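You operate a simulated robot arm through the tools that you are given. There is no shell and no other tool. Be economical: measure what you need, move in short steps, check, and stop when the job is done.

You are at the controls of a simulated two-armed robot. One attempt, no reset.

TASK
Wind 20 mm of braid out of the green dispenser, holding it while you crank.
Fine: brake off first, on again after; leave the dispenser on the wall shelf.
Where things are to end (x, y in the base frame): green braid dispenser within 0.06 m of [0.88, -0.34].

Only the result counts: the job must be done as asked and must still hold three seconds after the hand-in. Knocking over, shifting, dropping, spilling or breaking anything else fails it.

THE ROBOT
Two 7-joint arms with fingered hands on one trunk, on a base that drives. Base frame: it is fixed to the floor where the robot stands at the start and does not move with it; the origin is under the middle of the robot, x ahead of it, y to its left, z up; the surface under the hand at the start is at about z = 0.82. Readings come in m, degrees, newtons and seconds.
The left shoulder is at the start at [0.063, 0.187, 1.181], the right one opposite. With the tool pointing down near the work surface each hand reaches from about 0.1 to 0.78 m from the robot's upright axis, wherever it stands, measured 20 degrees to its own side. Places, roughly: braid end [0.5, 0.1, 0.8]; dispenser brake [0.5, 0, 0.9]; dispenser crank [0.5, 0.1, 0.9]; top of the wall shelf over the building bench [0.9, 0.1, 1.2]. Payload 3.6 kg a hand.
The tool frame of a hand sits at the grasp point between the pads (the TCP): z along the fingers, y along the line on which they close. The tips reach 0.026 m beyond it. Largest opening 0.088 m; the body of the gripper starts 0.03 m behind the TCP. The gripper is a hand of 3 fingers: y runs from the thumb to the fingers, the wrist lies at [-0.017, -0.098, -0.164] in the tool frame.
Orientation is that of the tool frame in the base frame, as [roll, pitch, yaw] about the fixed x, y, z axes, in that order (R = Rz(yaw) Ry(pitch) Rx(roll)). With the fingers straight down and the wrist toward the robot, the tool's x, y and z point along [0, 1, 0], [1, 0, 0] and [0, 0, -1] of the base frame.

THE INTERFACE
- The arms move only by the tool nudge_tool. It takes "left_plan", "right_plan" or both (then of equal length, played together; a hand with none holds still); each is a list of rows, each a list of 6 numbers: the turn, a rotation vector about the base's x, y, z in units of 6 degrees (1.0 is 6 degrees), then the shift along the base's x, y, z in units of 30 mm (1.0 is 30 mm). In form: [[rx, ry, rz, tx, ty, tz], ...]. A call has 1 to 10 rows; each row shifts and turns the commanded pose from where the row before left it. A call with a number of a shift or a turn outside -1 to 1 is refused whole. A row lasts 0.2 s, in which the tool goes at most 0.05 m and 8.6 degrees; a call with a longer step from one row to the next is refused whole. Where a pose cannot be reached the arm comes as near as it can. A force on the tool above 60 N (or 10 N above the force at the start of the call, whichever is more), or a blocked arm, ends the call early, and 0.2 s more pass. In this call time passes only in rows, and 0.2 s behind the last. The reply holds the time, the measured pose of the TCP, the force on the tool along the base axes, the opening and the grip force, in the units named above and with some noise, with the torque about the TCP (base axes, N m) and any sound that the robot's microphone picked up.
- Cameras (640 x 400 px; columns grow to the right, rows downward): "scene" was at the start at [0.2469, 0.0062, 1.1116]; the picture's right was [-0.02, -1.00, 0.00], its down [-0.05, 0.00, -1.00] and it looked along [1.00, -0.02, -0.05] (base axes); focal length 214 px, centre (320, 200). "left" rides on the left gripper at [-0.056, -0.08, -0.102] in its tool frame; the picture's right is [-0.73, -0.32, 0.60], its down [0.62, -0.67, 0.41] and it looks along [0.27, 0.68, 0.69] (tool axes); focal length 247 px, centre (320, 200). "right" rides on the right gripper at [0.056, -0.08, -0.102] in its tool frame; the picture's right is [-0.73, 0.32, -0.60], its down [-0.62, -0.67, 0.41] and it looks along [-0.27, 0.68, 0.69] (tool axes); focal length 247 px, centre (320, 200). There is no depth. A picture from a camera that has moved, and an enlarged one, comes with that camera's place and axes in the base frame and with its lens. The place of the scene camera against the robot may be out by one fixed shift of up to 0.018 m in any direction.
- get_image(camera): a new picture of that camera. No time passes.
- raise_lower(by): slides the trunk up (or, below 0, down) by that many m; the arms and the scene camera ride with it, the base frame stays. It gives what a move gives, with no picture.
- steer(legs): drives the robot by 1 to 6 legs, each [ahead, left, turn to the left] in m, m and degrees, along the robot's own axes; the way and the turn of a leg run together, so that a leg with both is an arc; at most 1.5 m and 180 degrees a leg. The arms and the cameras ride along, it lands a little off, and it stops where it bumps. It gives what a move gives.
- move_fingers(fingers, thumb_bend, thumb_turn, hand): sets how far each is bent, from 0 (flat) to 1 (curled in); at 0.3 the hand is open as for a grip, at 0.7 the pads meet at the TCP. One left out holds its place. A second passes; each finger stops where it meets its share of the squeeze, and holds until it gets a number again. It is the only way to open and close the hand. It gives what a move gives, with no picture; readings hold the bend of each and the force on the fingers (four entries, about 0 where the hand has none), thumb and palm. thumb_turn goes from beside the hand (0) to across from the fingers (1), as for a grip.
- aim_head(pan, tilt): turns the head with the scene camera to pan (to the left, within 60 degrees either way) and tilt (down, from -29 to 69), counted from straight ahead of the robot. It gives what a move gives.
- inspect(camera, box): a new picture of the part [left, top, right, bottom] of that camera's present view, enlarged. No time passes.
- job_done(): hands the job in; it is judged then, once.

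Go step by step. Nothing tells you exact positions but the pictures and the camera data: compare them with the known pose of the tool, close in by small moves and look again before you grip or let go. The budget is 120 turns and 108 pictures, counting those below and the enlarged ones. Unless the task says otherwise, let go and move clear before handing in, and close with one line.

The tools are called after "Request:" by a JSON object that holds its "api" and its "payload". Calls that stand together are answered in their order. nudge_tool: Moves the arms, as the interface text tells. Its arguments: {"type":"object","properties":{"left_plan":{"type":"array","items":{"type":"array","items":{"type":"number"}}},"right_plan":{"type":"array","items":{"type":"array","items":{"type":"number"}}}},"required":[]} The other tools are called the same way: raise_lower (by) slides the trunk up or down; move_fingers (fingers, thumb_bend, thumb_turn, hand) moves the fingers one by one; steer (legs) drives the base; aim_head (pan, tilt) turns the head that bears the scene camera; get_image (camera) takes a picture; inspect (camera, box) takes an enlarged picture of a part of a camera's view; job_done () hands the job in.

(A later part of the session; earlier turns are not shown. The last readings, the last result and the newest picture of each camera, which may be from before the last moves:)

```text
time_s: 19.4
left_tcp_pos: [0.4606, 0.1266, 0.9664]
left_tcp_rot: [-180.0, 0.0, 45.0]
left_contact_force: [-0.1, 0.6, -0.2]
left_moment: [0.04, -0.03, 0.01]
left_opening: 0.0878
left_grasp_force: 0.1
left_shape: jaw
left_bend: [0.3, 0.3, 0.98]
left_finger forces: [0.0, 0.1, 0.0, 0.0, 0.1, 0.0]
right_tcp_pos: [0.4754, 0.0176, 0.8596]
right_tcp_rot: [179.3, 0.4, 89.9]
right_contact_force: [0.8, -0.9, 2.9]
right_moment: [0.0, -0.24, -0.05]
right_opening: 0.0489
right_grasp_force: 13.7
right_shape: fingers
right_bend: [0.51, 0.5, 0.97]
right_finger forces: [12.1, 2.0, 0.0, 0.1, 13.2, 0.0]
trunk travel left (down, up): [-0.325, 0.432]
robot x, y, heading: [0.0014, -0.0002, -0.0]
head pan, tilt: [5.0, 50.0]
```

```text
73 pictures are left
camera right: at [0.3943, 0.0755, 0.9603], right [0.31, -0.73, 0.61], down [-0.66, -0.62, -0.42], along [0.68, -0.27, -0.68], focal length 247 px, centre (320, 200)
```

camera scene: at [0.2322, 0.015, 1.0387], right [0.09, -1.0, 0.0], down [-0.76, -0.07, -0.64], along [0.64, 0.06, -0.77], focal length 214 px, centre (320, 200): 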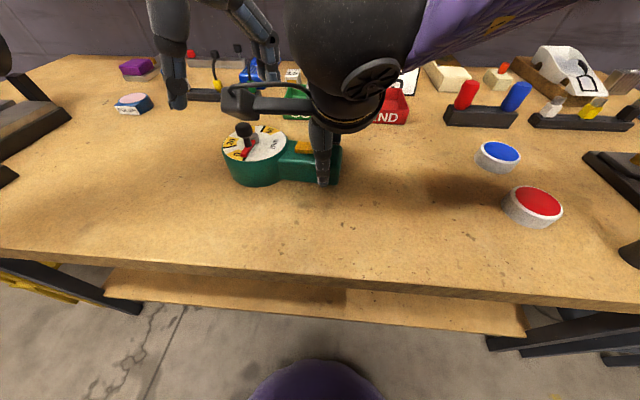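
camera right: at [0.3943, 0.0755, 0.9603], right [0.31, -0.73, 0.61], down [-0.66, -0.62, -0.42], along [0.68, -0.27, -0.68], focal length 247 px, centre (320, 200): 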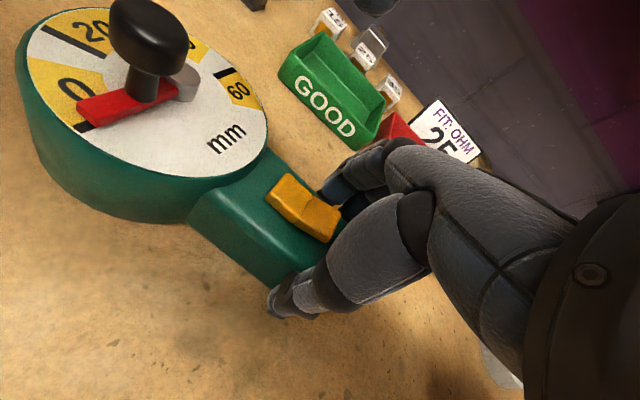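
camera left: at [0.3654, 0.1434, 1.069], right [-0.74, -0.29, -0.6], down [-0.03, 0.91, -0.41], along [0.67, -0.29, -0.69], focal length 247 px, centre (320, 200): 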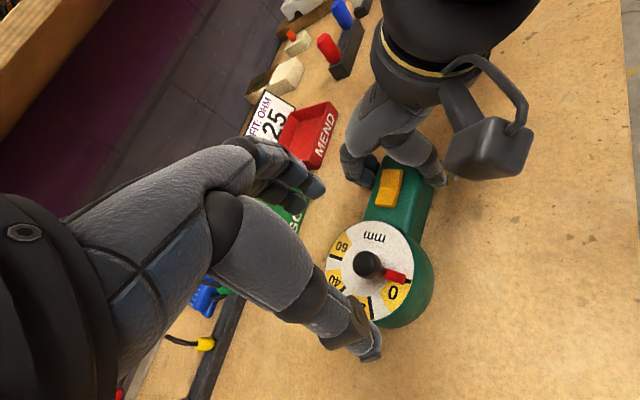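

Knob is at ≈[0.460, 0.124]; the left hand hovers centred over it. I descend to TCP z ≈0.912.

Request:
{"api": "nudge_tool", "payload": {"left_plan": [[0, 0, 0, 0, -0.05, -0.6], [0, 0, 0, 0, -0.05, -0.6], [0, 0, 0, 0, 0, -0.6]]}}

Request:
{"api": "get_image", "payload": {"camera": "left"}}

Request:
{"api": "get_image", "payload": {"camera": "scene"}}

Request:
{"api": "get_image", "payload": {"camera": "right"}}

```text
time_s: 20.1
left_tcp_pos: [0.4622, 0.1219, 0.9122]
left_tcp_rot: [-180.0, 0.0, 44.9]
left_contact_force: [-1.8, 0.5, -0.6]
left_moment: [0.02, -0.01, -0.02]
left_opening: 0.0879
left_grasp_force: 0.0
left_shape: jaw
left_bend: [0.3, 0.3, 0.98]
left_finger forces: [0.0, 0.0, 0.0, 0.0, 0.0, 0.0]
right_tcp_pos: [0.4739, 0.0171, 0.8602]
right_tcp_rot: [179.2, 0.3, 89.9]
right_contact_force: [-0.2, -0.8, 2.6]
right_moment: [0.02, -0.2, -0.06]
right_opening: 0.049
right_grasp_force: 13.9
right_shape: fingers
right_bend: [0.51, 0.5, 0.97]
right_finger forces: [12.0, 1.9, 0.0, 0.0, 13.5, 0.0]
trunk travel left (down, up): [-0.325, 0.432]
robot x, y, heading: [-0.0013, -0.0005, -0.3]
head pan, tilt: [5.0, 50.0]
```

```text
72 pictures are left
camera left: at [0.3664, 0.1391, 1.0152], right [-0.74, -0.29, -0.6], down [-0.03, 0.91, -0.41], along [0.67, -0.29, -0.69], focal length 247 px, centre (320, 200)
```

left: 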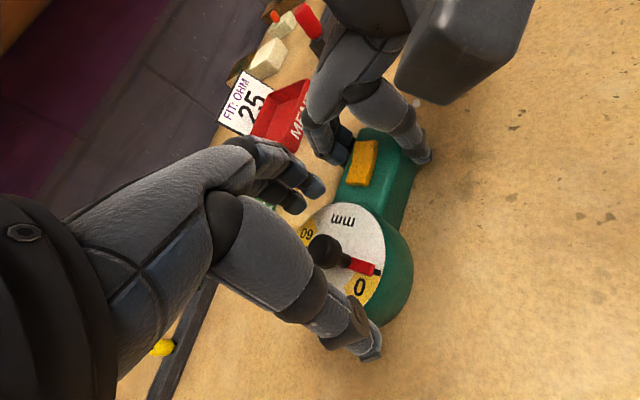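

```text
71 pictures are left
camera scene: at [0.2322, 0.0151, 1.0387], right [0.09, -1.0, 0.0], down [-0.76, -0.07, -0.64], along [0.64, 0.06, -0.77], focal length 214 px, centre (320, 200)
```

scene: 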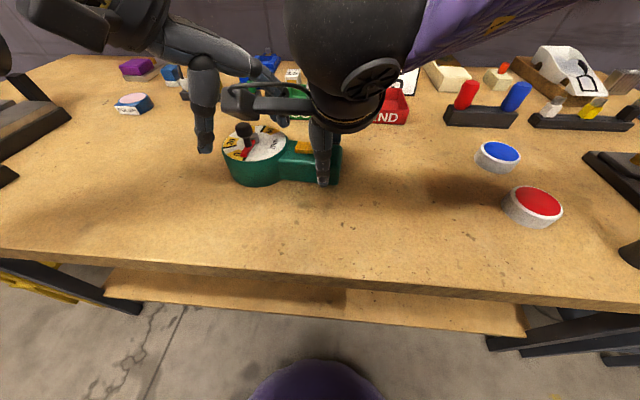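

```text
70 pictures are left
camera right: at [0.3943, 0.0755, 0.9603], right [0.31, -0.73, 0.61], down [-0.66, -0.62, -0.42], along [0.68, -0.27, -0.68], focal length 247 px, centre (320, 200)
```

right: 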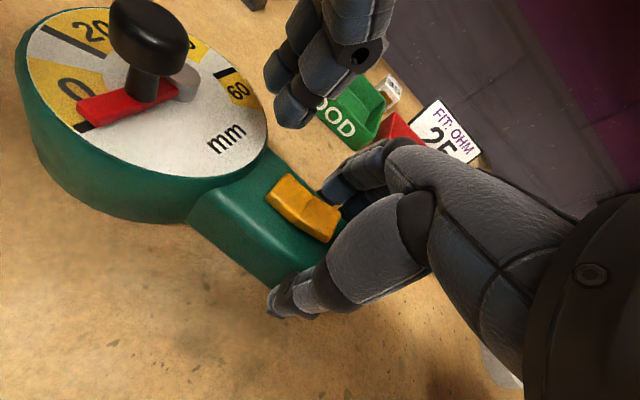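

The knob is within 2 mm of the left TCP. I shift slightly and close partway first.

Request:
{"api": "nudge_tool", "payload": {"left_plan": [[0, 0, 0, -0.05, 0.05, -0.1]]}}

Request:
{"api": "move_fingers", "payload": {"hand": "left", "fingers": 0.52, "thumb_bend": 0.52}}

Request:
{"api": "get_image", "payload": {"camera": "left"}}

Request:
{"api": "get_image", "payload": {"camera": "right"}}

Request:
{"api": "inspect", "payload": {"camera": "scene", "box": [180, 90, 340, 200]}}

```text
time_s: 20.6
left_tcp_pos: [0.4613, 0.1228, 0.91]
left_tcp_rot: [-180.0, 0.0, 45.0]
left_contact_force: [-0.4, 0.3, 0.2]
left_moment: [0.02, 0.02, -0.02]
left_opening: 0.0876
left_grasp_force: 0.1
left_shape: jaw
left_bend: [0.3, 0.3, 0.98]
left_finger forces: [0.0, 0.1, 0.1, 0.0, 0.1, 0.0]
right_tcp_pos: [0.4755, 0.018, 0.8596]
right_tcp_rot: [179.2, 0.3, 89.9]
right_contact_force: [0.3, 0.0, 3.9]
right_moment: [-0.02, -0.23, -0.05]
right_opening: 0.049
right_grasp_force: 14.2
right_shape: fingers
right_bend: [0.51, 0.5, 0.97]
right_finger forces: [12.0, 2.0, 0.1, 0.0, 13.5, 0.0]
trunk travel left (down, up): [-0.325, 0.432]
robot x, y, heading: [-0.0024, 0.0002, 0.1]
head pan, tilt: [5.0, 50.0]
```

```text
time_s: 21.6
left_tcp_pos: [0.4618, 0.1238, 0.9099]
left_tcp_rot: [-180.0, 0.0, 45.0]
left_contact_force: [0.8, 0.0, -1.0]
left_moment: [0.01, 0.0, 0.01]
left_opening: 0.0415
left_grasp_force: 0.0
left_shape: fingers
left_bend: [0.52, 0.52, 0.98]
left_finger forces: [0.0, 0.0, 0.1, 0.0, 0.0, 0.0]
right_tcp_pos: [0.474, 0.0174, 0.8603]
right_tcp_rot: [179.2, 0.3, 89.8]
right_contact_force: [0.7, -0.2, 3.5]
right_moment: [-0.01, -0.21, -0.08]
right_opening: 0.0491
right_grasp_force: 13.6
right_shape: fingers
right_bend: [0.51, 0.5, 0.97]
right_finger forces: [12.0, 2.0, 0.0, 0.0, 13.3, 0.1]
trunk travel left (down, up): [-0.325, 0.432]
robot x, y, heading: [-0.0014, -0.0019, -0.1]
head pan, tilt: [5.0, 50.0]
```

```text
69 pictures are left
camera left: at [0.3649, 0.1411, 1.0129], right [-0.74, -0.29, -0.6], down [-0.03, 0.91, -0.41], along [0.67, -0.29, -0.69], focal length 247 px, centre (320, 200)
```

left: 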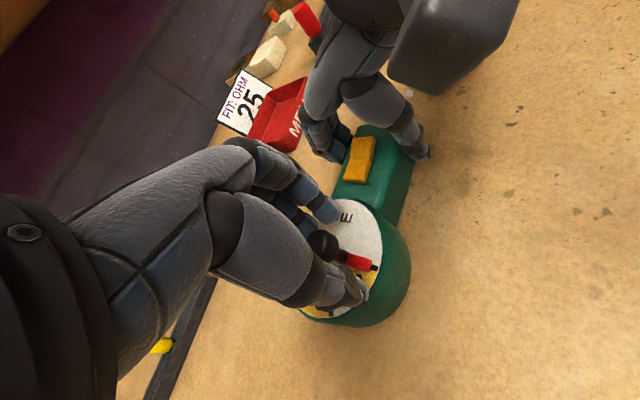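

```text
68 pictures are left
camera right: at [0.3943, 0.0755, 0.9603], right [0.31, -0.73, 0.61], down [-0.66, -0.62, -0.42], along [0.68, -0.27, -0.68], focal length 247 px, centre (320, 200)
```

right: 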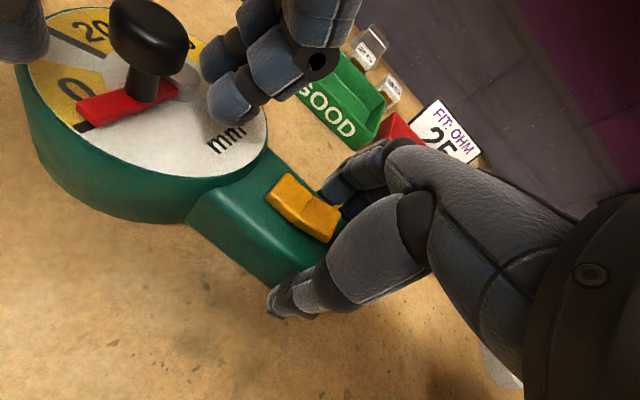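

```text
3.64 times, centred on (260, 145) of scene
camera zoom: at [0.2322, 0.0151, 1.0387], right [0.09, -1.0, 0.0], down [-0.76, -0.07, -0.64], along [0.64, 0.06, -0.77], focal length 780 px, centre (538, 400)
```

zoom: 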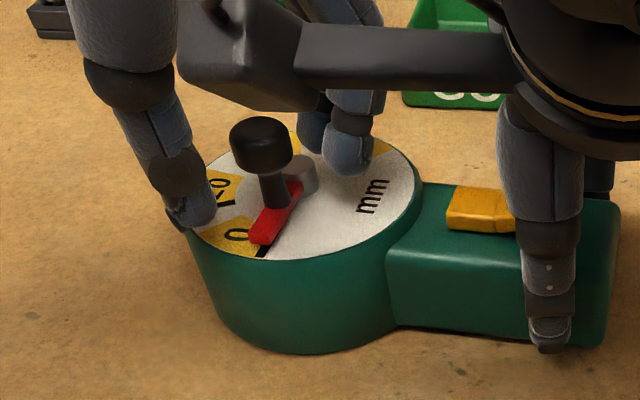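

Fingers and thumb straddle the knob evenly. Closing further.

Request:
{"api": "move_fingers", "payload": {"hand": "left", "fingers": 0.62, "thumb_bend": 0.62}}

Request:
{"api": "get_image", "payload": {"camera": "right"}}

Request:
{"api": "inspect", "payload": {"camera": "scene", "box": [180, 90, 340, 200]}}

Request:
{"api": "inspect", "payload": {"camera": "left", "box": [260, 180, 420, 330]}}

```text
time_s: 22.6
left_tcp_pos: [0.4617, 0.123, 0.9101]
left_tcp_rot: [179.9, 0.0, 45.1]
left_contact_force: [0.5, 0.2, -0.5]
left_moment: [0.0, 0.01, 0.01]
left_opening: 0.0192
left_grasp_force: 0.1
left_shape: fingers
left_bend: [0.62, 0.62, 0.98]
left_finger forces: [0.0, 0.1, 0.0, 0.0, 0.0, 0.0]
right_tcp_pos: [0.4739, 0.0182, 0.8588]
right_tcp_rot: [179.2, 0.3, 89.9]
right_contact_force: [0.3, -0.1, 4.3]
right_moment: [-0.02, -0.2, -0.06]
right_opening: 0.0492
right_grasp_force: 13.7
right_shape: fingers
right_bend: [0.51, 0.5, 0.97]
right_finger forces: [12.0, 2.0, 0.0, 0.0, 13.4, 0.1]
trunk travel left (down, up): [-0.325, 0.432]
robot x, y, heading: [-0.0019, 0.002, 0.1]
head pan, tilt: [5.0, 50.0]
```

```text
66 pictures are left
camera right: at [0.3943, 0.0755, 0.9603], right [0.31, -0.73, 0.61], down [-0.66, -0.62, -0.42], along [0.68, -0.27, -0.68], focal length 247 px, centre (320, 200)
```

right: 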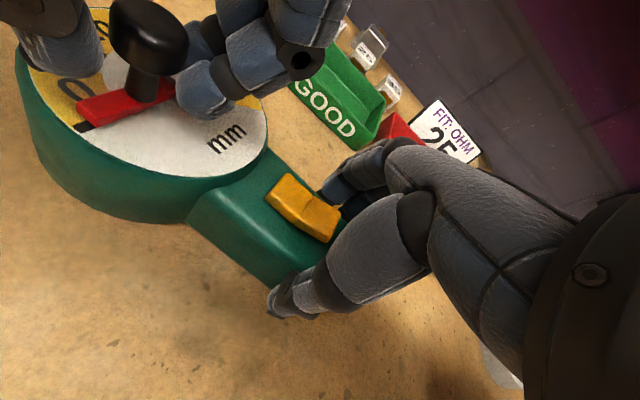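

```text
3.64 times, centred on (260, 145) of scene
camera zoom: at [0.2322, 0.0151, 1.0387], right [0.09, -1.0, 0.0], down [-0.76, -0.07, -0.64], along [0.64, 0.06, -0.77], focal length 780 px, centre (538, 400)
```

zoom: 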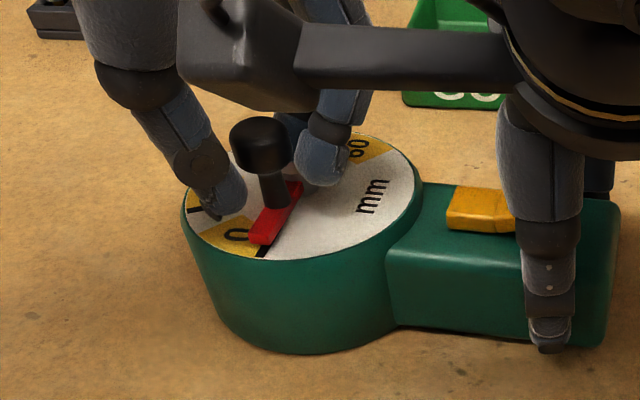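

```text
2.67 times, centred on (340, 255) of left
camera zoom: at [0.3649, 0.141, 1.013], right [-0.74, -0.29, -0.6], down [-0.03, 0.91, -0.41], along [0.67, -0.29, -0.69], focal length 659 px, centre (267, 53)
```

zoom: 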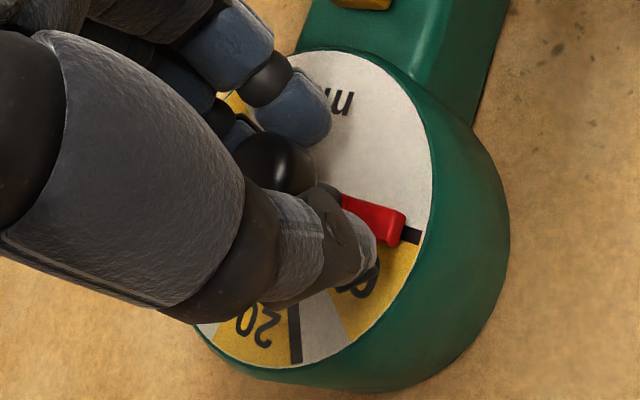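

No contact yet; the tips are around the stem. Closing on.

Request:
{"api": "move_fingers", "payload": {"hand": "left", "fingers": 0.68, "thumb_bend": 0.68}}

Request:
{"api": "inspect", "payload": {"camera": "scene", "box": [180, 90, 340, 200]}}

Request:
{"api": "inspect", "payload": {"camera": "left", "box": [260, 180, 420, 330]}}

```text
time_s: 23.6
left_tcp_pos: [0.4605, 0.1234, 0.9098]
left_tcp_rot: [180.0, 0.0, 45.0]
left_contact_force: [0.3, -0.5, -0.4]
left_moment: [-0.01, 0.01, -0.02]
left_opening: 0.0108
left_grasp_force: 2.4
left_shape: fingers
left_bend: [0.66, 0.66, 0.97]
left_finger forces: [0.9, 2.2, 0.0, 0.0, 1.9, 0.0]
right_tcp_pos: [0.4742, 0.017, 0.8599]
right_tcp_rot: [179.1, 0.2, 89.9]
right_contact_force: [0.3, -0.5, 3.7]
right_moment: [0.02, -0.16, -0.03]
right_opening: 0.0493
right_grasp_force: 13.0
right_shape: fingers
right_bend: [0.51, 0.5, 0.97]
right_finger forces: [11.3, 2.1, 0.1, 0.0, 13.6, 0.1]
trunk travel left (down, up): [-0.325, 0.432]
robot x, y, heading: [0.0008, 0.0, 0.0]
head pan, tilt: [5.0, 50.0]
```

```text
3.64 times, centred on (260, 145) of scene
camera zoom: at [0.2322, 0.015, 1.0387], right [0.09, -1.0, 0.0], down [-0.76, -0.07, -0.64], along [0.64, 0.06, -0.77], focal length 780 px, centre (538, 400)
```

zoom: 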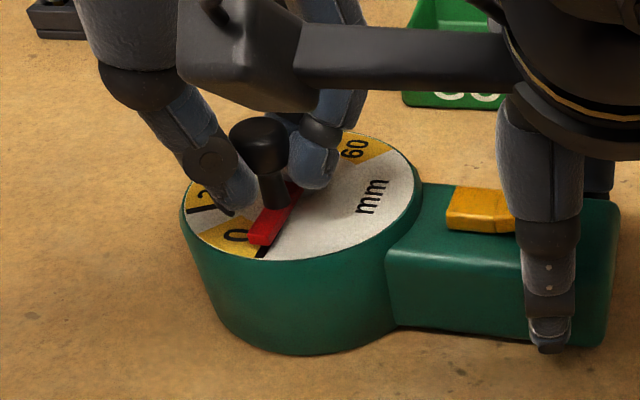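

```text
2.67 times, centred on (340, 255) of left
camera zoom: at [0.3649, 0.141, 1.0129], right [-0.74, -0.29, -0.6], down [-0.03, 0.91, -0.41], along [0.67, -0.29, -0.69], focal length 659 px, centre (267, 53)
```

zoom: 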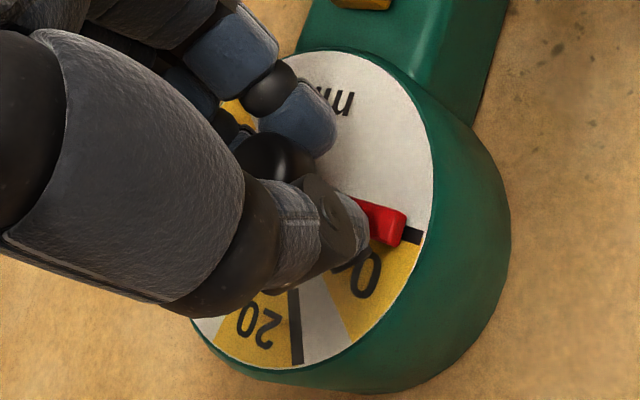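

The stem is lightly gripped. I crank clockwise along the arc about the hub, first ~40°, then check.

Request:
{"api": "nudge_tool", "payload": {"left_plan": [[0, 0, 0, 0.01, 0.119, 0], [0, 0, 0, 0.031, 0.115, 0], [0, 0, 0, 0.05, 0.108, 0], [0, 0, 0, 0.068, 0.098, 0]]}}

Request:
{"api": "inspect", "payload": {"camera": "scene", "box": [180, 90, 340, 200]}}

Request:
{"api": "inspect", "payload": {"camera": "left", "box": [260, 180, 420, 330]}}

Request:
{"api": "get_image", "payload": {"camera": "right"}}

```text
time_s: 24.6
left_tcp_pos: [0.4651, 0.1376, 0.9096]
left_tcp_rot: [-180.0, 0.0, 45.0]
left_contact_force: [-0.5, -5.7, -1.1]
left_moment: [-0.07, 0.02, -0.08]
left_opening: 0.0106
left_grasp_force: 3.5
left_shape: fingers
left_bend: [0.65, 0.67, 0.98]
left_finger forces: [4.3, 2.4, 0.1, 0.0, 0.7, 0.0]
right_tcp_pos: [0.4742, 0.0184, 0.8601]
right_tcp_rot: [179.2, 0.4, 89.9]
right_contact_force: [0.1, 5.6, 4.3]
right_moment: [0.08, -0.1, -0.01]
right_opening: 0.0489
right_grasp_force: 13.4
right_shape: fingers
right_bend: [0.51, 0.51, 0.96]
right_finger forces: [11.8, 1.3, 0.1, 0.0, 13.6, 0.1]
trunk travel left (down, up): [-0.325, 0.432]
robot x, y, heading: [-0.0035, -0.0017, -0.0]
head pan, tilt: [5.0, 50.0]
```

```text
3.64 times, centred on (260, 145) of scene
camera zoom: at [0.2322, 0.0152, 1.0387], right [0.09, -1.0, 0.0], down [-0.76, -0.07, -0.64], along [0.64, 0.06, -0.77], focal length 780 px, centre (538, 400)
```

zoom: 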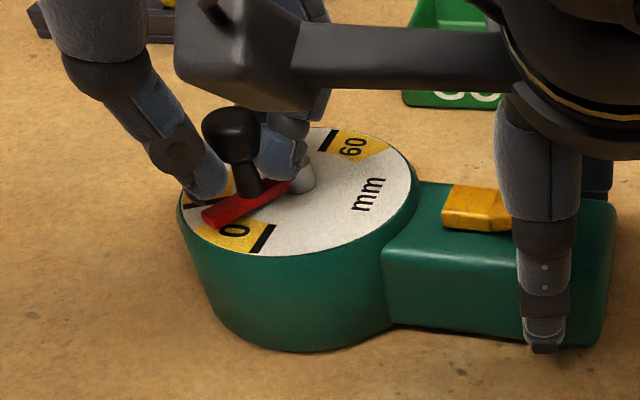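

```text
2.67 times, centred on (340, 255) of left
camera zoom: at [0.3692, 0.1546, 1.0126], right [-0.75, -0.29, -0.6], down [-0.03, 0.91, -0.41], along [0.67, -0.29, -0.69], focal length 659 px, centre (267, 53)
```

zoom: 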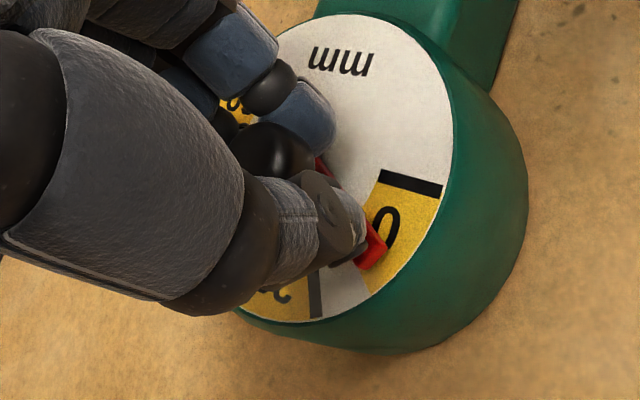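

```text
59 pictures are left
camera right: at [0.394, 0.076, 0.9606], right [0.31, -0.73, 0.61], down [-0.66, -0.62, -0.42], along [0.68, -0.27, -0.68], focal length 247 px, centre (320, 200)
```

right: 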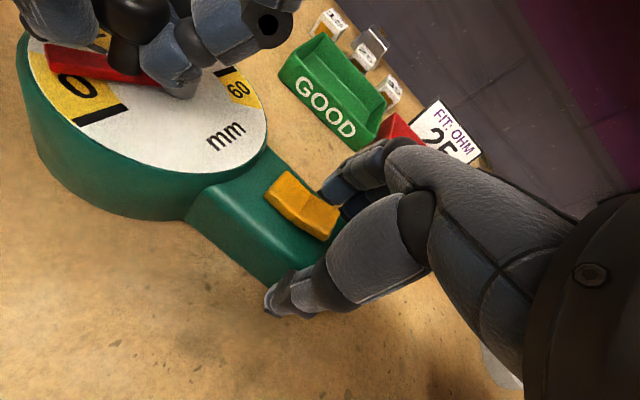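

The pointer follows. Now roughly 2/3 there; I continue another ~18°.

Request:
{"api": "nudge_tool", "payload": {"left_plan": [[0, 0, 0, 0.085, 0.08, 0], [0, 0, 0, 0.09, 0.055, 0]]}}

Request:
{"api": "inspect", "payload": {"camera": "scene", "box": [180, 90, 340, 200]}}

Request:
{"api": "inspect", "payload": {"camera": "left", "box": [260, 180, 420, 330]}}

Request:
{"api": "inspect", "payload": {"camera": "right", "box": [0, 0, 160, 120]}}

```text
time_s: 25.1
left_tcp_pos: [0.4703, 0.1413, 0.9103]
left_tcp_rot: [180.0, 0.0, 44.9]
left_contact_force: [-1.8, -5.6, -1.2]
left_moment: [-0.01, 0.09, -0.06]
left_opening: 0.0101
left_grasp_force: 4.0
left_shape: fingers
left_bend: [0.66, 0.67, 0.98]
left_finger forces: [5.3, 1.7, 0.0, 0.0, 0.5, 0.0]
right_tcp_pos: [0.4752, 0.0185, 0.8603]
right_tcp_rot: [179.2, 0.3, 89.9]
right_contact_force: [0.6, 7.1, 5.1]
right_moment: [0.11, -0.05, -0.05]
right_opening: 0.0484
right_grasp_force: 13.4
right_shape: fingers
right_bend: [0.51, 0.51, 0.96]
right_finger forces: [12.7, 1.0, 0.0, 0.0, 13.4, 0.0]
trunk travel left (down, up): [-0.325, 0.432]
robot x, y, heading: [0.0011, 0.0015, -0.3]
head pan, tilt: [5.0, 50.0]
```

```text
3.64 times, centred on (260, 145) of scene
camera zoom: at [0.2322, 0.0153, 1.0387], right [0.09, -1.0, 0.0], down [-0.76, -0.07, -0.64], along [0.64, 0.06, -0.77], focal length 780 px, centre (538, 400)
```

zoom: 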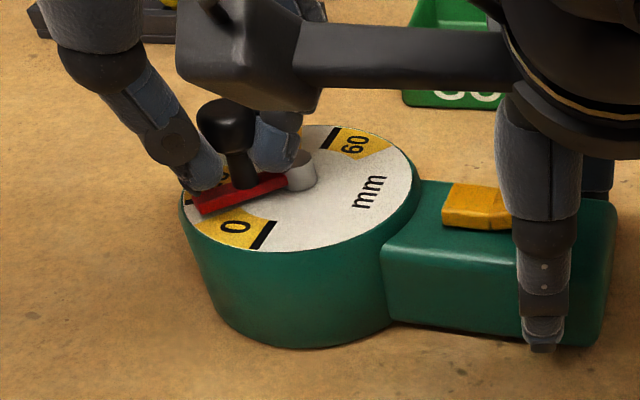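

```text
2.67 times, centred on (340, 255) of left
camera zoom: at [0.3745, 0.1587, 1.0123], right [-0.75, -0.29, -0.6], down [-0.03, 0.91, -0.41], along [0.67, -0.29, -0.69], focal length 659 px, centre (267, 53)
```

zoom: 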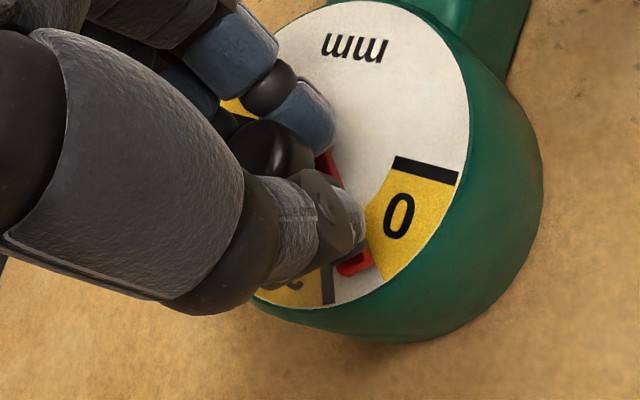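

```text
3.33 times, centred on (80, 60) of right
camera zoom: at [0.3944, 0.0759, 0.9606], right [0.31, -0.73, 0.61], down [-0.66, -0.62, -0.42], along [0.68, -0.27, -0.68], focal length 823 px, centre (1120, 667)
```

zoom: 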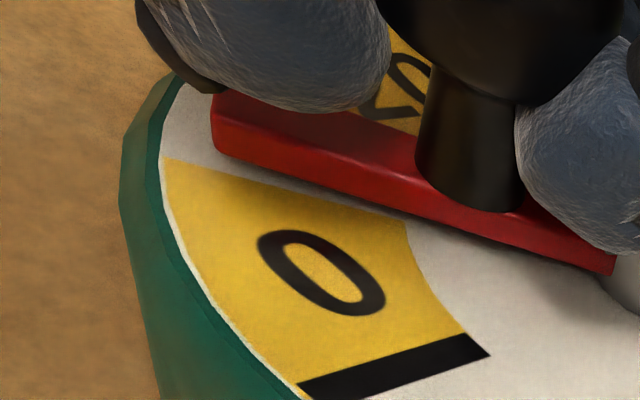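

About 8–9° short of the 20 line. One more small step.

Request:
{"api": "nudge_tool", "payload": {"left_plan": [[0, 0, 0, 0.08, 0.045, 0]]}}

Request:
{"api": "inspect", "payload": {"camera": "left", "box": [260, 180, 420, 330]}}

Request:
{"api": "inspect", "payload": {"camera": "right", "box": [0, 0, 160, 120]}}

```text
time_s: 25.6
left_tcp_pos: [0.4723, 0.1438, 0.91]
left_tcp_rot: [180.0, 0.1, 44.9]
left_contact_force: [-2.1, -6.9, -2.6]
left_moment: [-0.08, 0.05, -0.06]
left_opening: 0.0106
left_grasp_force: 4.3
left_shape: fingers
left_bend: [0.65, 0.67, 0.98]
left_finger forces: [5.8, 2.4, 0.0, 0.0, 0.6, 0.0]
right_tcp_pos: [0.4755, 0.0197, 0.8601]
right_tcp_rot: [179.2, 0.2, 89.9]
right_contact_force: [1.4, 7.5, 5.7]
right_moment: [0.09, -0.03, -0.09]
right_opening: 0.0484
right_grasp_force: 13.3
right_shape: fingers
right_bend: [0.51, 0.51, 0.95]
right_finger forces: [13.4, 0.8, 0.1, 0.0, 13.2, 0.0]
trunk travel left (down, up): [-0.325, 0.432]
robot x, y, heading: [0.0024, -0.0004, -0.0]
head pan, tilt: [5.0, 50.0]
```

```text
2.67 times, centred on (340, 255) of left
camera zoom: at [0.3768, 0.1598, 1.0128], right [-0.75, -0.29, -0.6], down [-0.03, 0.91, -0.41], along [0.67, -0.29, -0.69], focal length 659 px, centre (267, 53)
```

zoom: 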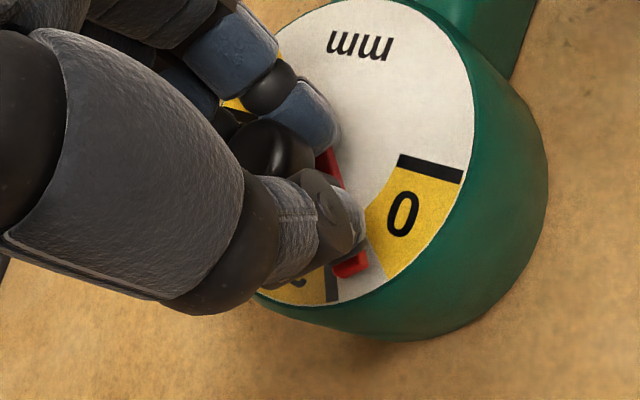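

```text
3.33 times, centred on (80, 60) of right
camera zoom: at [0.3945, 0.0758, 0.9606], right [0.31, -0.73, 0.61], down [-0.66, -0.62, -0.42], along [0.68, -0.27, -0.68], focal length 823 px, centre (1120, 667)
```

zoom: 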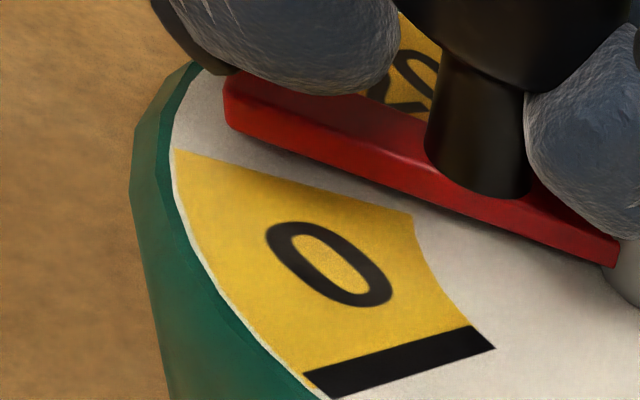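

Still ~5° short; another small step.

Request:
{"api": "nudge_tool", "payload": {"left_plan": [[0, 0, 0, 0.1, 0.03, 0]]}}

Request:
{"api": "inspect", "payload": {"camera": "left", "box": [300, 210, 400, 310]}}

Request:
{"api": "inspect", "payload": {"camera": "scene", "box": [180, 90, 340, 200]}}

```text
time_s: 25.9
left_tcp_pos: [0.4761, 0.143, 0.9101]
left_tcp_rot: [180.0, 0.2, 44.9]
left_contact_force: [-2.8, -6.7, -2.4]
left_moment: [-0.05, 0.06, -0.09]
left_opening: 0.0105
left_grasp_force: 5.0
left_shape: fingers
left_bend: [0.65, 0.67, 0.98]
left_finger forces: [6.7, 2.2, 0.0, 0.0, 0.5, 0.0]
right_tcp_pos: [0.4754, 0.0171, 0.86]
right_tcp_rot: [179.0, 0.3, 89.9]
right_contact_force: [2.9, 7.9, 6.9]
right_moment: [0.08, -0.05, -0.14]
right_opening: 0.0486
right_grasp_force: 14.1
right_shape: fingers
right_bend: [0.51, 0.52, 0.95]
right_finger forces: [14.3, 0.4, 0.0, 0.0, 12.7, 0.1]
trunk travel left (down, up): [-0.325, 0.432]
robot x, y, heading: [0.0049, 0.0008, -0.2]
head pan, tilt: [5.0, 50.0]
```

```text
4.00 times, centred on (350, 260) of left
camera zoom: at [0.3802, 0.1607, 1.0129], right [-0.75, -0.29, -0.6], down [-0.03, 0.91, -0.41], along [0.67, -0.29, -0.69], focal length 988 px, centre (200, -40)
```

zoom: 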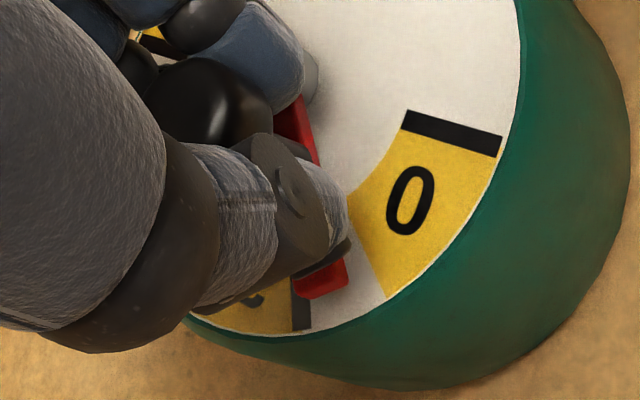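

```text
3.64 times, centred on (260, 145) of scene
camera zoom: at [0.2323, 0.0152, 1.0387], right [0.09, -1.0, 0.0], down [-0.76, -0.07, -0.64], along [0.64, 0.06, -0.77], focal length 780 px, centre (538, 400)
```

zoom: 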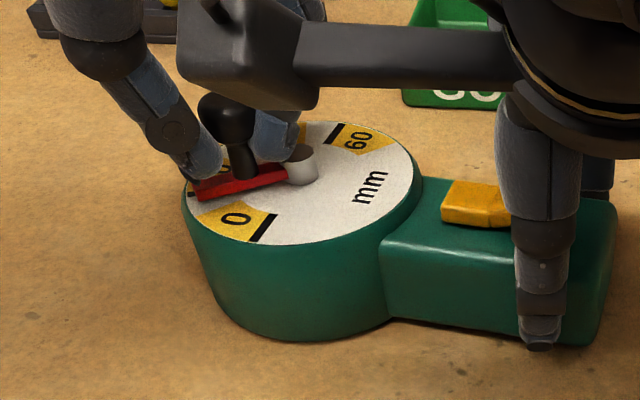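

Left fingers hide the 20 line, and my views disagree on the exact remainder. I'll release the knob and lift the left hand to read the dial, keeping the right-hand hold.

Request:
{"api": "move_fingers", "payload": {"hand": "left", "fingers": 0.45, "thumb_bend": 0.45}}

Request:
{"api": "nudge_tool", "payload": {"left_plan": [[0, 0, 0, 0, 0, 0.7], [0, 0, 0, 0, 0, 0.9], [0, 0, 0, -0.2, 0.4, 0.9]]}}

Request:
{"api": "get_image", "payload": {"camera": "left"}}

Request:
{"api": "inspect", "payload": {"camera": "scene", "box": [200, 110, 340, 200]}}

```text
time_s: 26.9
left_tcp_pos: [0.4764, 0.1435, 0.9091]
left_tcp_rot: [-180.0, 0.0, 45.0]
left_contact_force: [0.4, 0.0, 0.5]
left_moment: [-0.01, 0.0, 0.02]
left_opening: 0.0553
left_grasp_force: 0.1
left_shape: fingers
left_bend: [0.45, 0.45, 0.98]
left_finger forces: [0.0, 0.0, 0.1, 0.1, 0.0, 0.0]
right_tcp_pos: [0.4751, 0.0172, 0.8604]
right_tcp_rot: [179.2, 0.4, 89.8]
right_contact_force: [-0.2, -1.6, 4.3]
right_moment: [0.02, -0.28, -0.12]
right_opening: 0.0487
right_grasp_force: 14.0
right_shape: fingers
right_bend: [0.51, 0.52, 0.96]
right_finger forces: [13.3, 1.3, 0.0, 0.1, 13.8, 0.0]
trunk travel left (down, up): [-0.325, 0.432]
robot x, y, heading: [-0.0036, 0.001, -0.1]
head pan, tilt: [5.0, 50.0]
```

```text
time_s: 27.8
left_tcp_pos: [0.4724, 0.1567, 0.9844]
left_tcp_rot: [-180.0, 0.1, 45.0]
left_contact_force: [-0.2, 0.5, -0.6]
left_moment: [0.0, 0.0, 0.0]
left_opening: 0.0556
left_grasp_force: 0.0
left_shape: fingers
left_bend: [0.45, 0.45, 0.98]
left_finger forces: [0.0, 0.0, 0.0, 0.0, 0.0, 0.0]
right_tcp_pos: [0.4748, 0.018, 0.8606]
right_tcp_rot: [179.2, 0.3, 89.9]
right_contact_force: [0.0, -1.3, 4.3]
right_moment: [-0.02, -0.22, -0.08]
right_opening: 0.0488
right_grasp_force: 14.3
right_shape: fingers
right_bend: [0.51, 0.52, 0.96]
right_finger forces: [12.8, 1.5, 0.0, 0.0, 14.0, 0.0]
trunk travel left (down, up): [-0.325, 0.432]
robot x, y, heading: [0.0023, 0.002, 0.2]
head pan, tilt: [5.0, 50.0]
```

```text
51 pictures are left
camera left: at [0.3754, 0.1739, 1.0884], right [-0.75, -0.29, -0.6], down [-0.03, 0.91, -0.41], along [0.67, -0.29, -0.69], focal length 247 px, centre (320, 200)
```

left: 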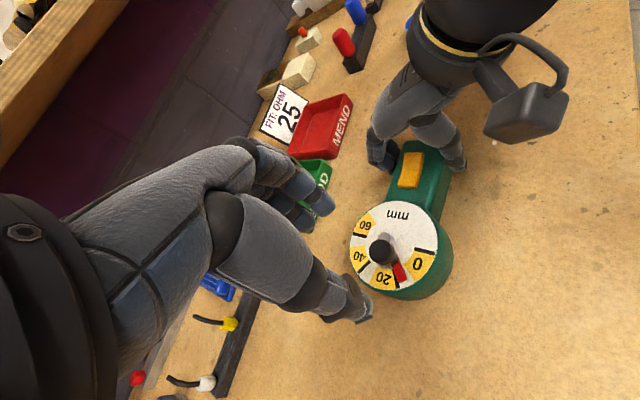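

```text
4.44 times, centred on (270, 155) of scene
camera zoom: at [0.2321, 0.0152, 1.0387], right [0.09, -1.0, 0.0], down [-0.76, -0.07, -0.64], along [0.64, 0.06, -0.77], focal length 953 px, centre (542, 400)
```

zoom: 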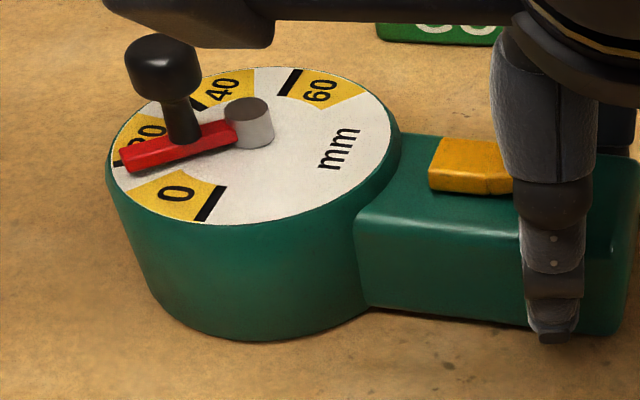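

Request:
{"api": "inspect", "payload": {"camera": "left", "box": [344, 195, 444, 305]}}

```text
3.64 times, centred on (394, 250) of left
camera zoom: at [0.3754, 0.1739, 1.0884], right [-0.75, -0.29, -0.6], down [-0.03, 0.91, -0.41], along [0.67, -0.29, -0.69], focal length 898 px, centre (51, 18)
```

zoom: 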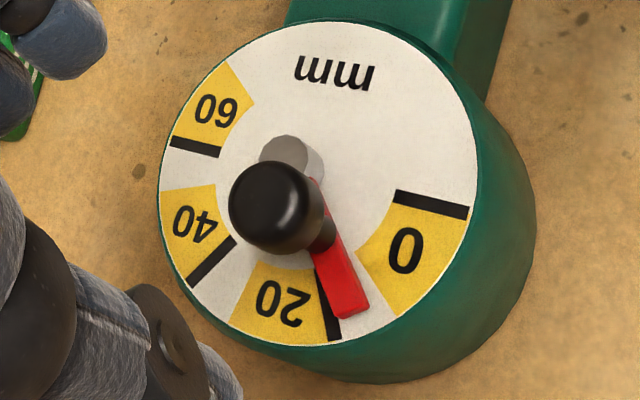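

The pointer is ~13° short of the 20 line (knob at ≈[0.472, 0.140]). I go back down and re-grip the stem.

Request:
{"api": "nudge_tool", "payload": {"left_plan": [[0, 0, 0, 0, -0.28, -0.3], [0, 0, 0, 0, -0.27, -0.7], [0, 0, 0, 0, 0, -0.8], [0, 0, 0, 0, 0, -0.68]]}}

Request:
{"api": "move_fingers", "payload": {"hand": "left", "fingers": 0.68, "thumb_bend": 0.68}}

Request:
{"api": "inspect", "payload": {"camera": "left", "box": [260, 180, 420, 330]}}

```text
time_s: 28.8
left_tcp_pos: [0.4711, 0.1402, 0.9111]
left_tcp_rot: [-179.9, 0.0, 45.0]
left_contact_force: [0.6, -0.3, 0.2]
left_moment: [0.0, -0.03, 0.01]
left_opening: 0.0554
left_grasp_force: 0.1
left_shape: fingers
left_bend: [0.45, 0.45, 0.98]
left_finger forces: [0.0, 0.0, 0.0, 0.0, 0.0, 0.1]
right_tcp_pos: [0.4756, 0.018, 0.8605]
right_tcp_rot: [179.1, 0.3, 89.9]
right_contact_force: [-0.2, -1.5, 4.2]
right_moment: [0.0, -0.21, -0.1]
right_opening: 0.0487
right_grasp_force: 13.8
right_shape: fingers
right_bend: [0.51, 0.52, 0.96]
right_finger forces: [12.5, 1.5, 0.1, 0.0, 13.8, 0.0]
trunk travel left (down, up): [-0.325, 0.432]
robot x, y, heading: [0.002, 0.0013, -0.0]
head pan, tilt: [5.0, 50.0]
```

```text
time_s: 29.8
left_tcp_pos: [0.4724, 0.1388, 0.9112]
left_tcp_rot: [-179.9, 0.1, 45.0]
left_contact_force: [0.8, -0.6, 0.4]
left_moment: [-0.02, -0.02, 0.01]
left_opening: 0.0119
left_grasp_force: 3.3
left_shape: fingers
left_bend: [0.66, 0.65, 0.97]
left_finger forces: [2.2, 1.1, 0.0, 0.1, 2.1, 0.0]
right_tcp_pos: [0.4751, 0.0188, 0.8603]
right_tcp_rot: [179.2, 0.3, 89.9]
right_contact_force: [-0.4, 0.7, 4.2]
right_moment: [-0.02, -0.11, -0.08]
right_opening: 0.0488
right_grasp_force: 13.6
right_shape: fingers
right_bend: [0.51, 0.52, 0.96]
right_finger forces: [11.8, 1.5, 0.0, 0.1, 13.9, 0.0]
trunk travel left (down, up): [-0.325, 0.432]
robot x, y, heading: [0.0001, 0.0011, 0.1]
head pan, tilt: [5.0, 50.0]
```

```text
2.67 times, centred on (340, 255) of left
camera zoom: at [0.3756, 0.1566, 1.014], right [-0.74, -0.29, -0.6], down [-0.03, 0.91, -0.41], along [0.67, -0.29, -0.69], focal length 659 px, centre (267, 53)
```

zoom: 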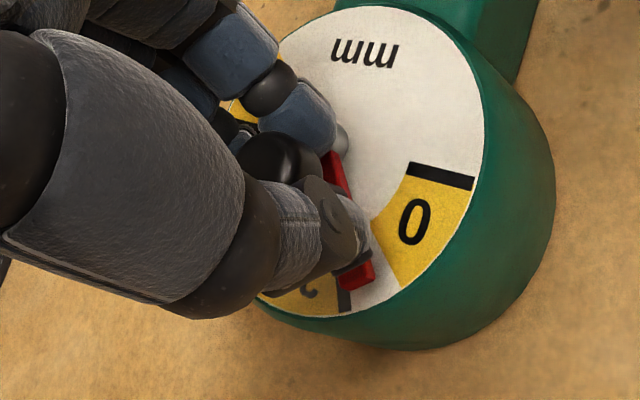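

Re-gripped. Cranking the remaining bit (allowing for finger give).

Request:
{"api": "nudge_tool", "payload": {"left_plan": [[0, 0, 0, 0.08, 0.07, 0], [0, 0, 0, 0.09, 0.065, 0], [0, 0, 0, 0.095, 0.055, 0]]}}

Request:
{"api": "inspect", "payload": {"camera": "left", "box": [260, 180, 420, 330]}}

Request:
{"api": "inspect", "payload": {"camera": "scene", "box": [200, 110, 340, 200]}}

```text
time_s: 30.6
left_tcp_pos: [0.4782, 0.1448, 0.9107]
left_tcp_rot: [180.0, 0.1, 45.0]
left_contact_force: [-2.9, -7.7, 0.1]
left_moment: [-0.07, 0.03, -0.09]
left_opening: 0.0118
left_grasp_force: 4.4
left_shape: fingers
left_bend: [0.66, 0.66, 0.98]
left_finger forces: [6.8, 0.5, 0.1, 0.0, 1.4, 0.0]
right_tcp_pos: [0.4746, 0.0195, 0.86]
right_tcp_rot: [179.2, 0.3, 89.9]
right_contact_force: [1.6, 6.7, 3.5]
right_moment: [0.04, -0.07, -0.11]
right_opening: 0.0489
right_grasp_force: 12.9
right_shape: fingers
right_bend: [0.51, 0.52, 0.95]
right_finger forces: [12.9, 0.7, 0.1, 0.0, 12.5, 0.0]
trunk travel left (down, up): [-0.325, 0.432]
robot x, y, heading: [0.0004, 0.0001, 0.0]
head pan, tilt: [5.0, 50.0]
```

```text
2.67 times, centred on (340, 255) of left
camera zoom: at [0.3824, 0.1622, 1.0137], right [-0.75, -0.29, -0.6], down [-0.03, 0.91, -0.41], along [0.67, -0.29, -0.69], focal length 659 px, centre (267, 53)
```

zoom: 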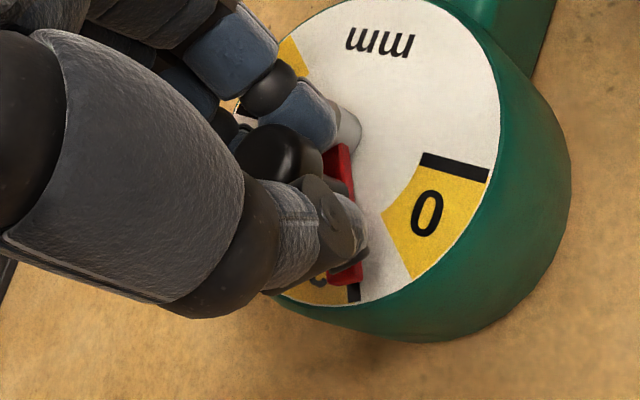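

```text
4.44 times, centred on (270, 155) of scene
camera zoom: at [0.2321, 0.0151, 1.0387], right [0.09, -1.0, 0.0], down [-0.76, -0.07, -0.64], along [0.64, 0.06, -0.77], focal length 953 px, centre (542, 400)
```

zoom: 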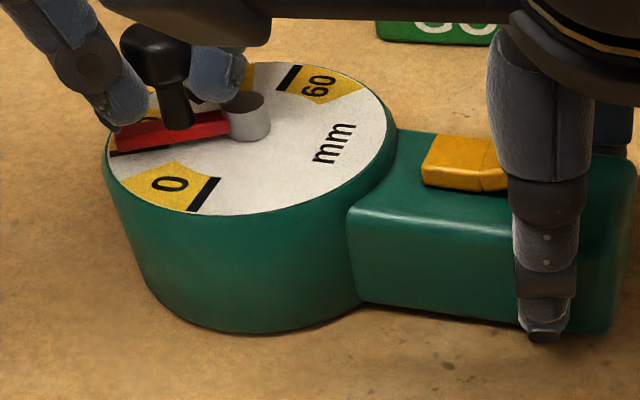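

The pointer is now within about 2–5° of the 20 line. One last tiny nudge, then release and read.

Request:
{"api": "nudge_tool", "payload": {"left_plan": [[0, 0, 0, 0.04, 0.01, 0]]}}

Request:
{"api": "move_fingers", "payload": {"hand": "left", "fingers": 0.45, "thumb_bend": 0.45}}

Request:
{"api": "nudge_tool", "payload": {"left_plan": [[0, 0, 0, 0, 0, 0.7], [0, 0, 0, 0, 0, 0.9], [0, 0, 0, -0.2, 0.4, 0.9]]}}

Request:
{"api": "inspect", "payload": {"camera": "left", "box": [344, 195, 444, 305]}}

Request:
{"api": "inspect", "payload": {"camera": "scene", "box": [200, 110, 340, 200]}}

```text
time_s: 30.9
left_tcp_pos: [0.4797, 0.1447, 0.9113]
left_tcp_rot: [-180.0, 0.0, 45.0]
left_contact_force: [-3.2, -8.4, 0.1]
left_moment: [-0.09, 0.08, -0.09]
left_opening: 0.0119
left_grasp_force: 5.3
left_shape: fingers
left_bend: [0.65, 0.66, 0.98]
left_finger forces: [7.7, 0.6, 0.0, 0.0, 1.3, 0.0]
right_tcp_pos: [0.4739, 0.0185, 0.8594]
right_tcp_rot: [179.2, 0.2, 89.8]
right_contact_force: [1.9, 8.7, 4.6]
right_moment: [0.08, -0.08, -0.16]
right_opening: 0.0488
right_grasp_force: 12.9
right_shape: fingers
right_bend: [0.51, 0.52, 0.95]
right_finger forces: [13.1, 0.4, 0.0, 0.0, 12.4, 0.0]
trunk travel left (down, up): [-0.325, 0.432]
robot x, y, heading: [0.0026, -0.0025, 0.1]
head pan, tilt: [5.0, 50.0]
```

```text
time_s: 31.9
left_tcp_pos: [0.4797, 0.1459, 0.9114]
left_tcp_rot: [-180.0, 0.0, 44.9]
left_contact_force: [0.1, 0.0, -0.4]
left_moment: [-0.02, 0.01, 0.0]
left_opening: 0.0557
left_grasp_force: 0.0
left_shape: fingers
left_bend: [0.45, 0.45, 0.98]
left_finger forces: [0.0, 0.0, 0.1, 0.0, 0.0, 0.1]
right_tcp_pos: [0.475, 0.0164, 0.8596]
right_tcp_rot: [179.2, 0.4, 89.8]
right_contact_force: [0.6, -1.7, 4.5]
right_moment: [-0.01, -0.26, -0.1]
right_opening: 0.0487
right_grasp_force: 14.6
right_shape: fingers
right_bend: [0.51, 0.52, 0.96]
right_finger forces: [13.1, 1.4, 0.1, 0.0, 14.0, 0.0]
trunk travel left (down, up): [-0.325, 0.432]
robot x, y, heading: [0.0007, 0.0023, 0.2]
head pan, tilt: [5.0, 50.0]
```

```text
time_s: 32.8
left_tcp_pos: [0.4731, 0.1567, 0.9857]
left_tcp_rot: [180.0, -0.1, 45.0]
left_contact_force: [-0.1, -0.5, -0.1]
left_moment: [-0.01, 0.04, 0.01]
left_opening: 0.0557
left_grasp_force: 0.0
left_shape: fingers
left_bend: [0.45, 0.45, 0.98]
left_finger forces: [0.1, 0.0, 0.0, 0.0, 0.0, 0.1]
right_tcp_pos: [0.4738, 0.0181, 0.8607]
right_tcp_rot: [179.1, 0.3, 89.9]
right_contact_force: [1.1, -1.8, 3.8]
right_moment: [0.01, -0.21, -0.09]
right_opening: 0.0488
right_grasp_force: 13.5
right_shape: fingers
right_bend: [0.51, 0.52, 0.96]
right_finger forces: [12.8, 1.4, 0.0, 0.0, 14.0, 0.0]
trunk travel left (down, up): [-0.325, 0.432]
robot x, y, heading: [0.0011, -0.0013, 0.1]
head pan, tilt: [5.0, 50.0]
```

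```text
3.64 times, centred on (394, 250) of left
camera zoom: at [0.3756, 0.1749, 1.0892], right [-0.75, -0.29, -0.6], down [-0.03, 0.91, -0.41], along [0.67, -0.29, -0.69], focal length 898 px, centre (51, 18)
```

zoom: 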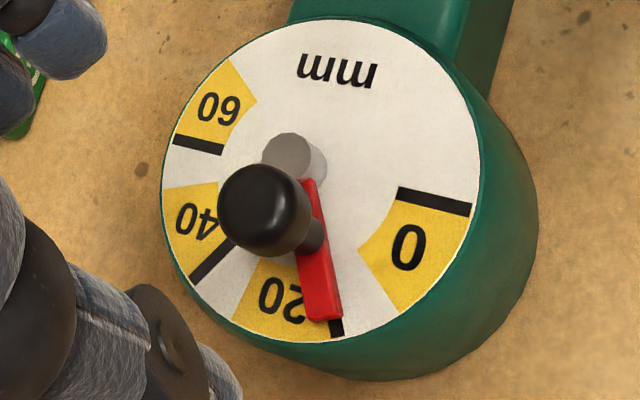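

```text
4.44 times, centred on (270, 155) of scene
camera zoom: at [0.2321, 0.0152, 1.0387], right [0.09, -1.0, 0.0], down [-0.76, -0.07, -0.64], along [0.64, 0.06, -0.77], focal length 953 px, centre (542, 400)
```

zoom: 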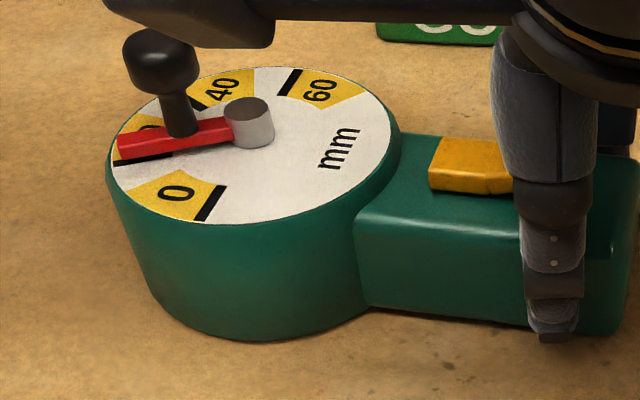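

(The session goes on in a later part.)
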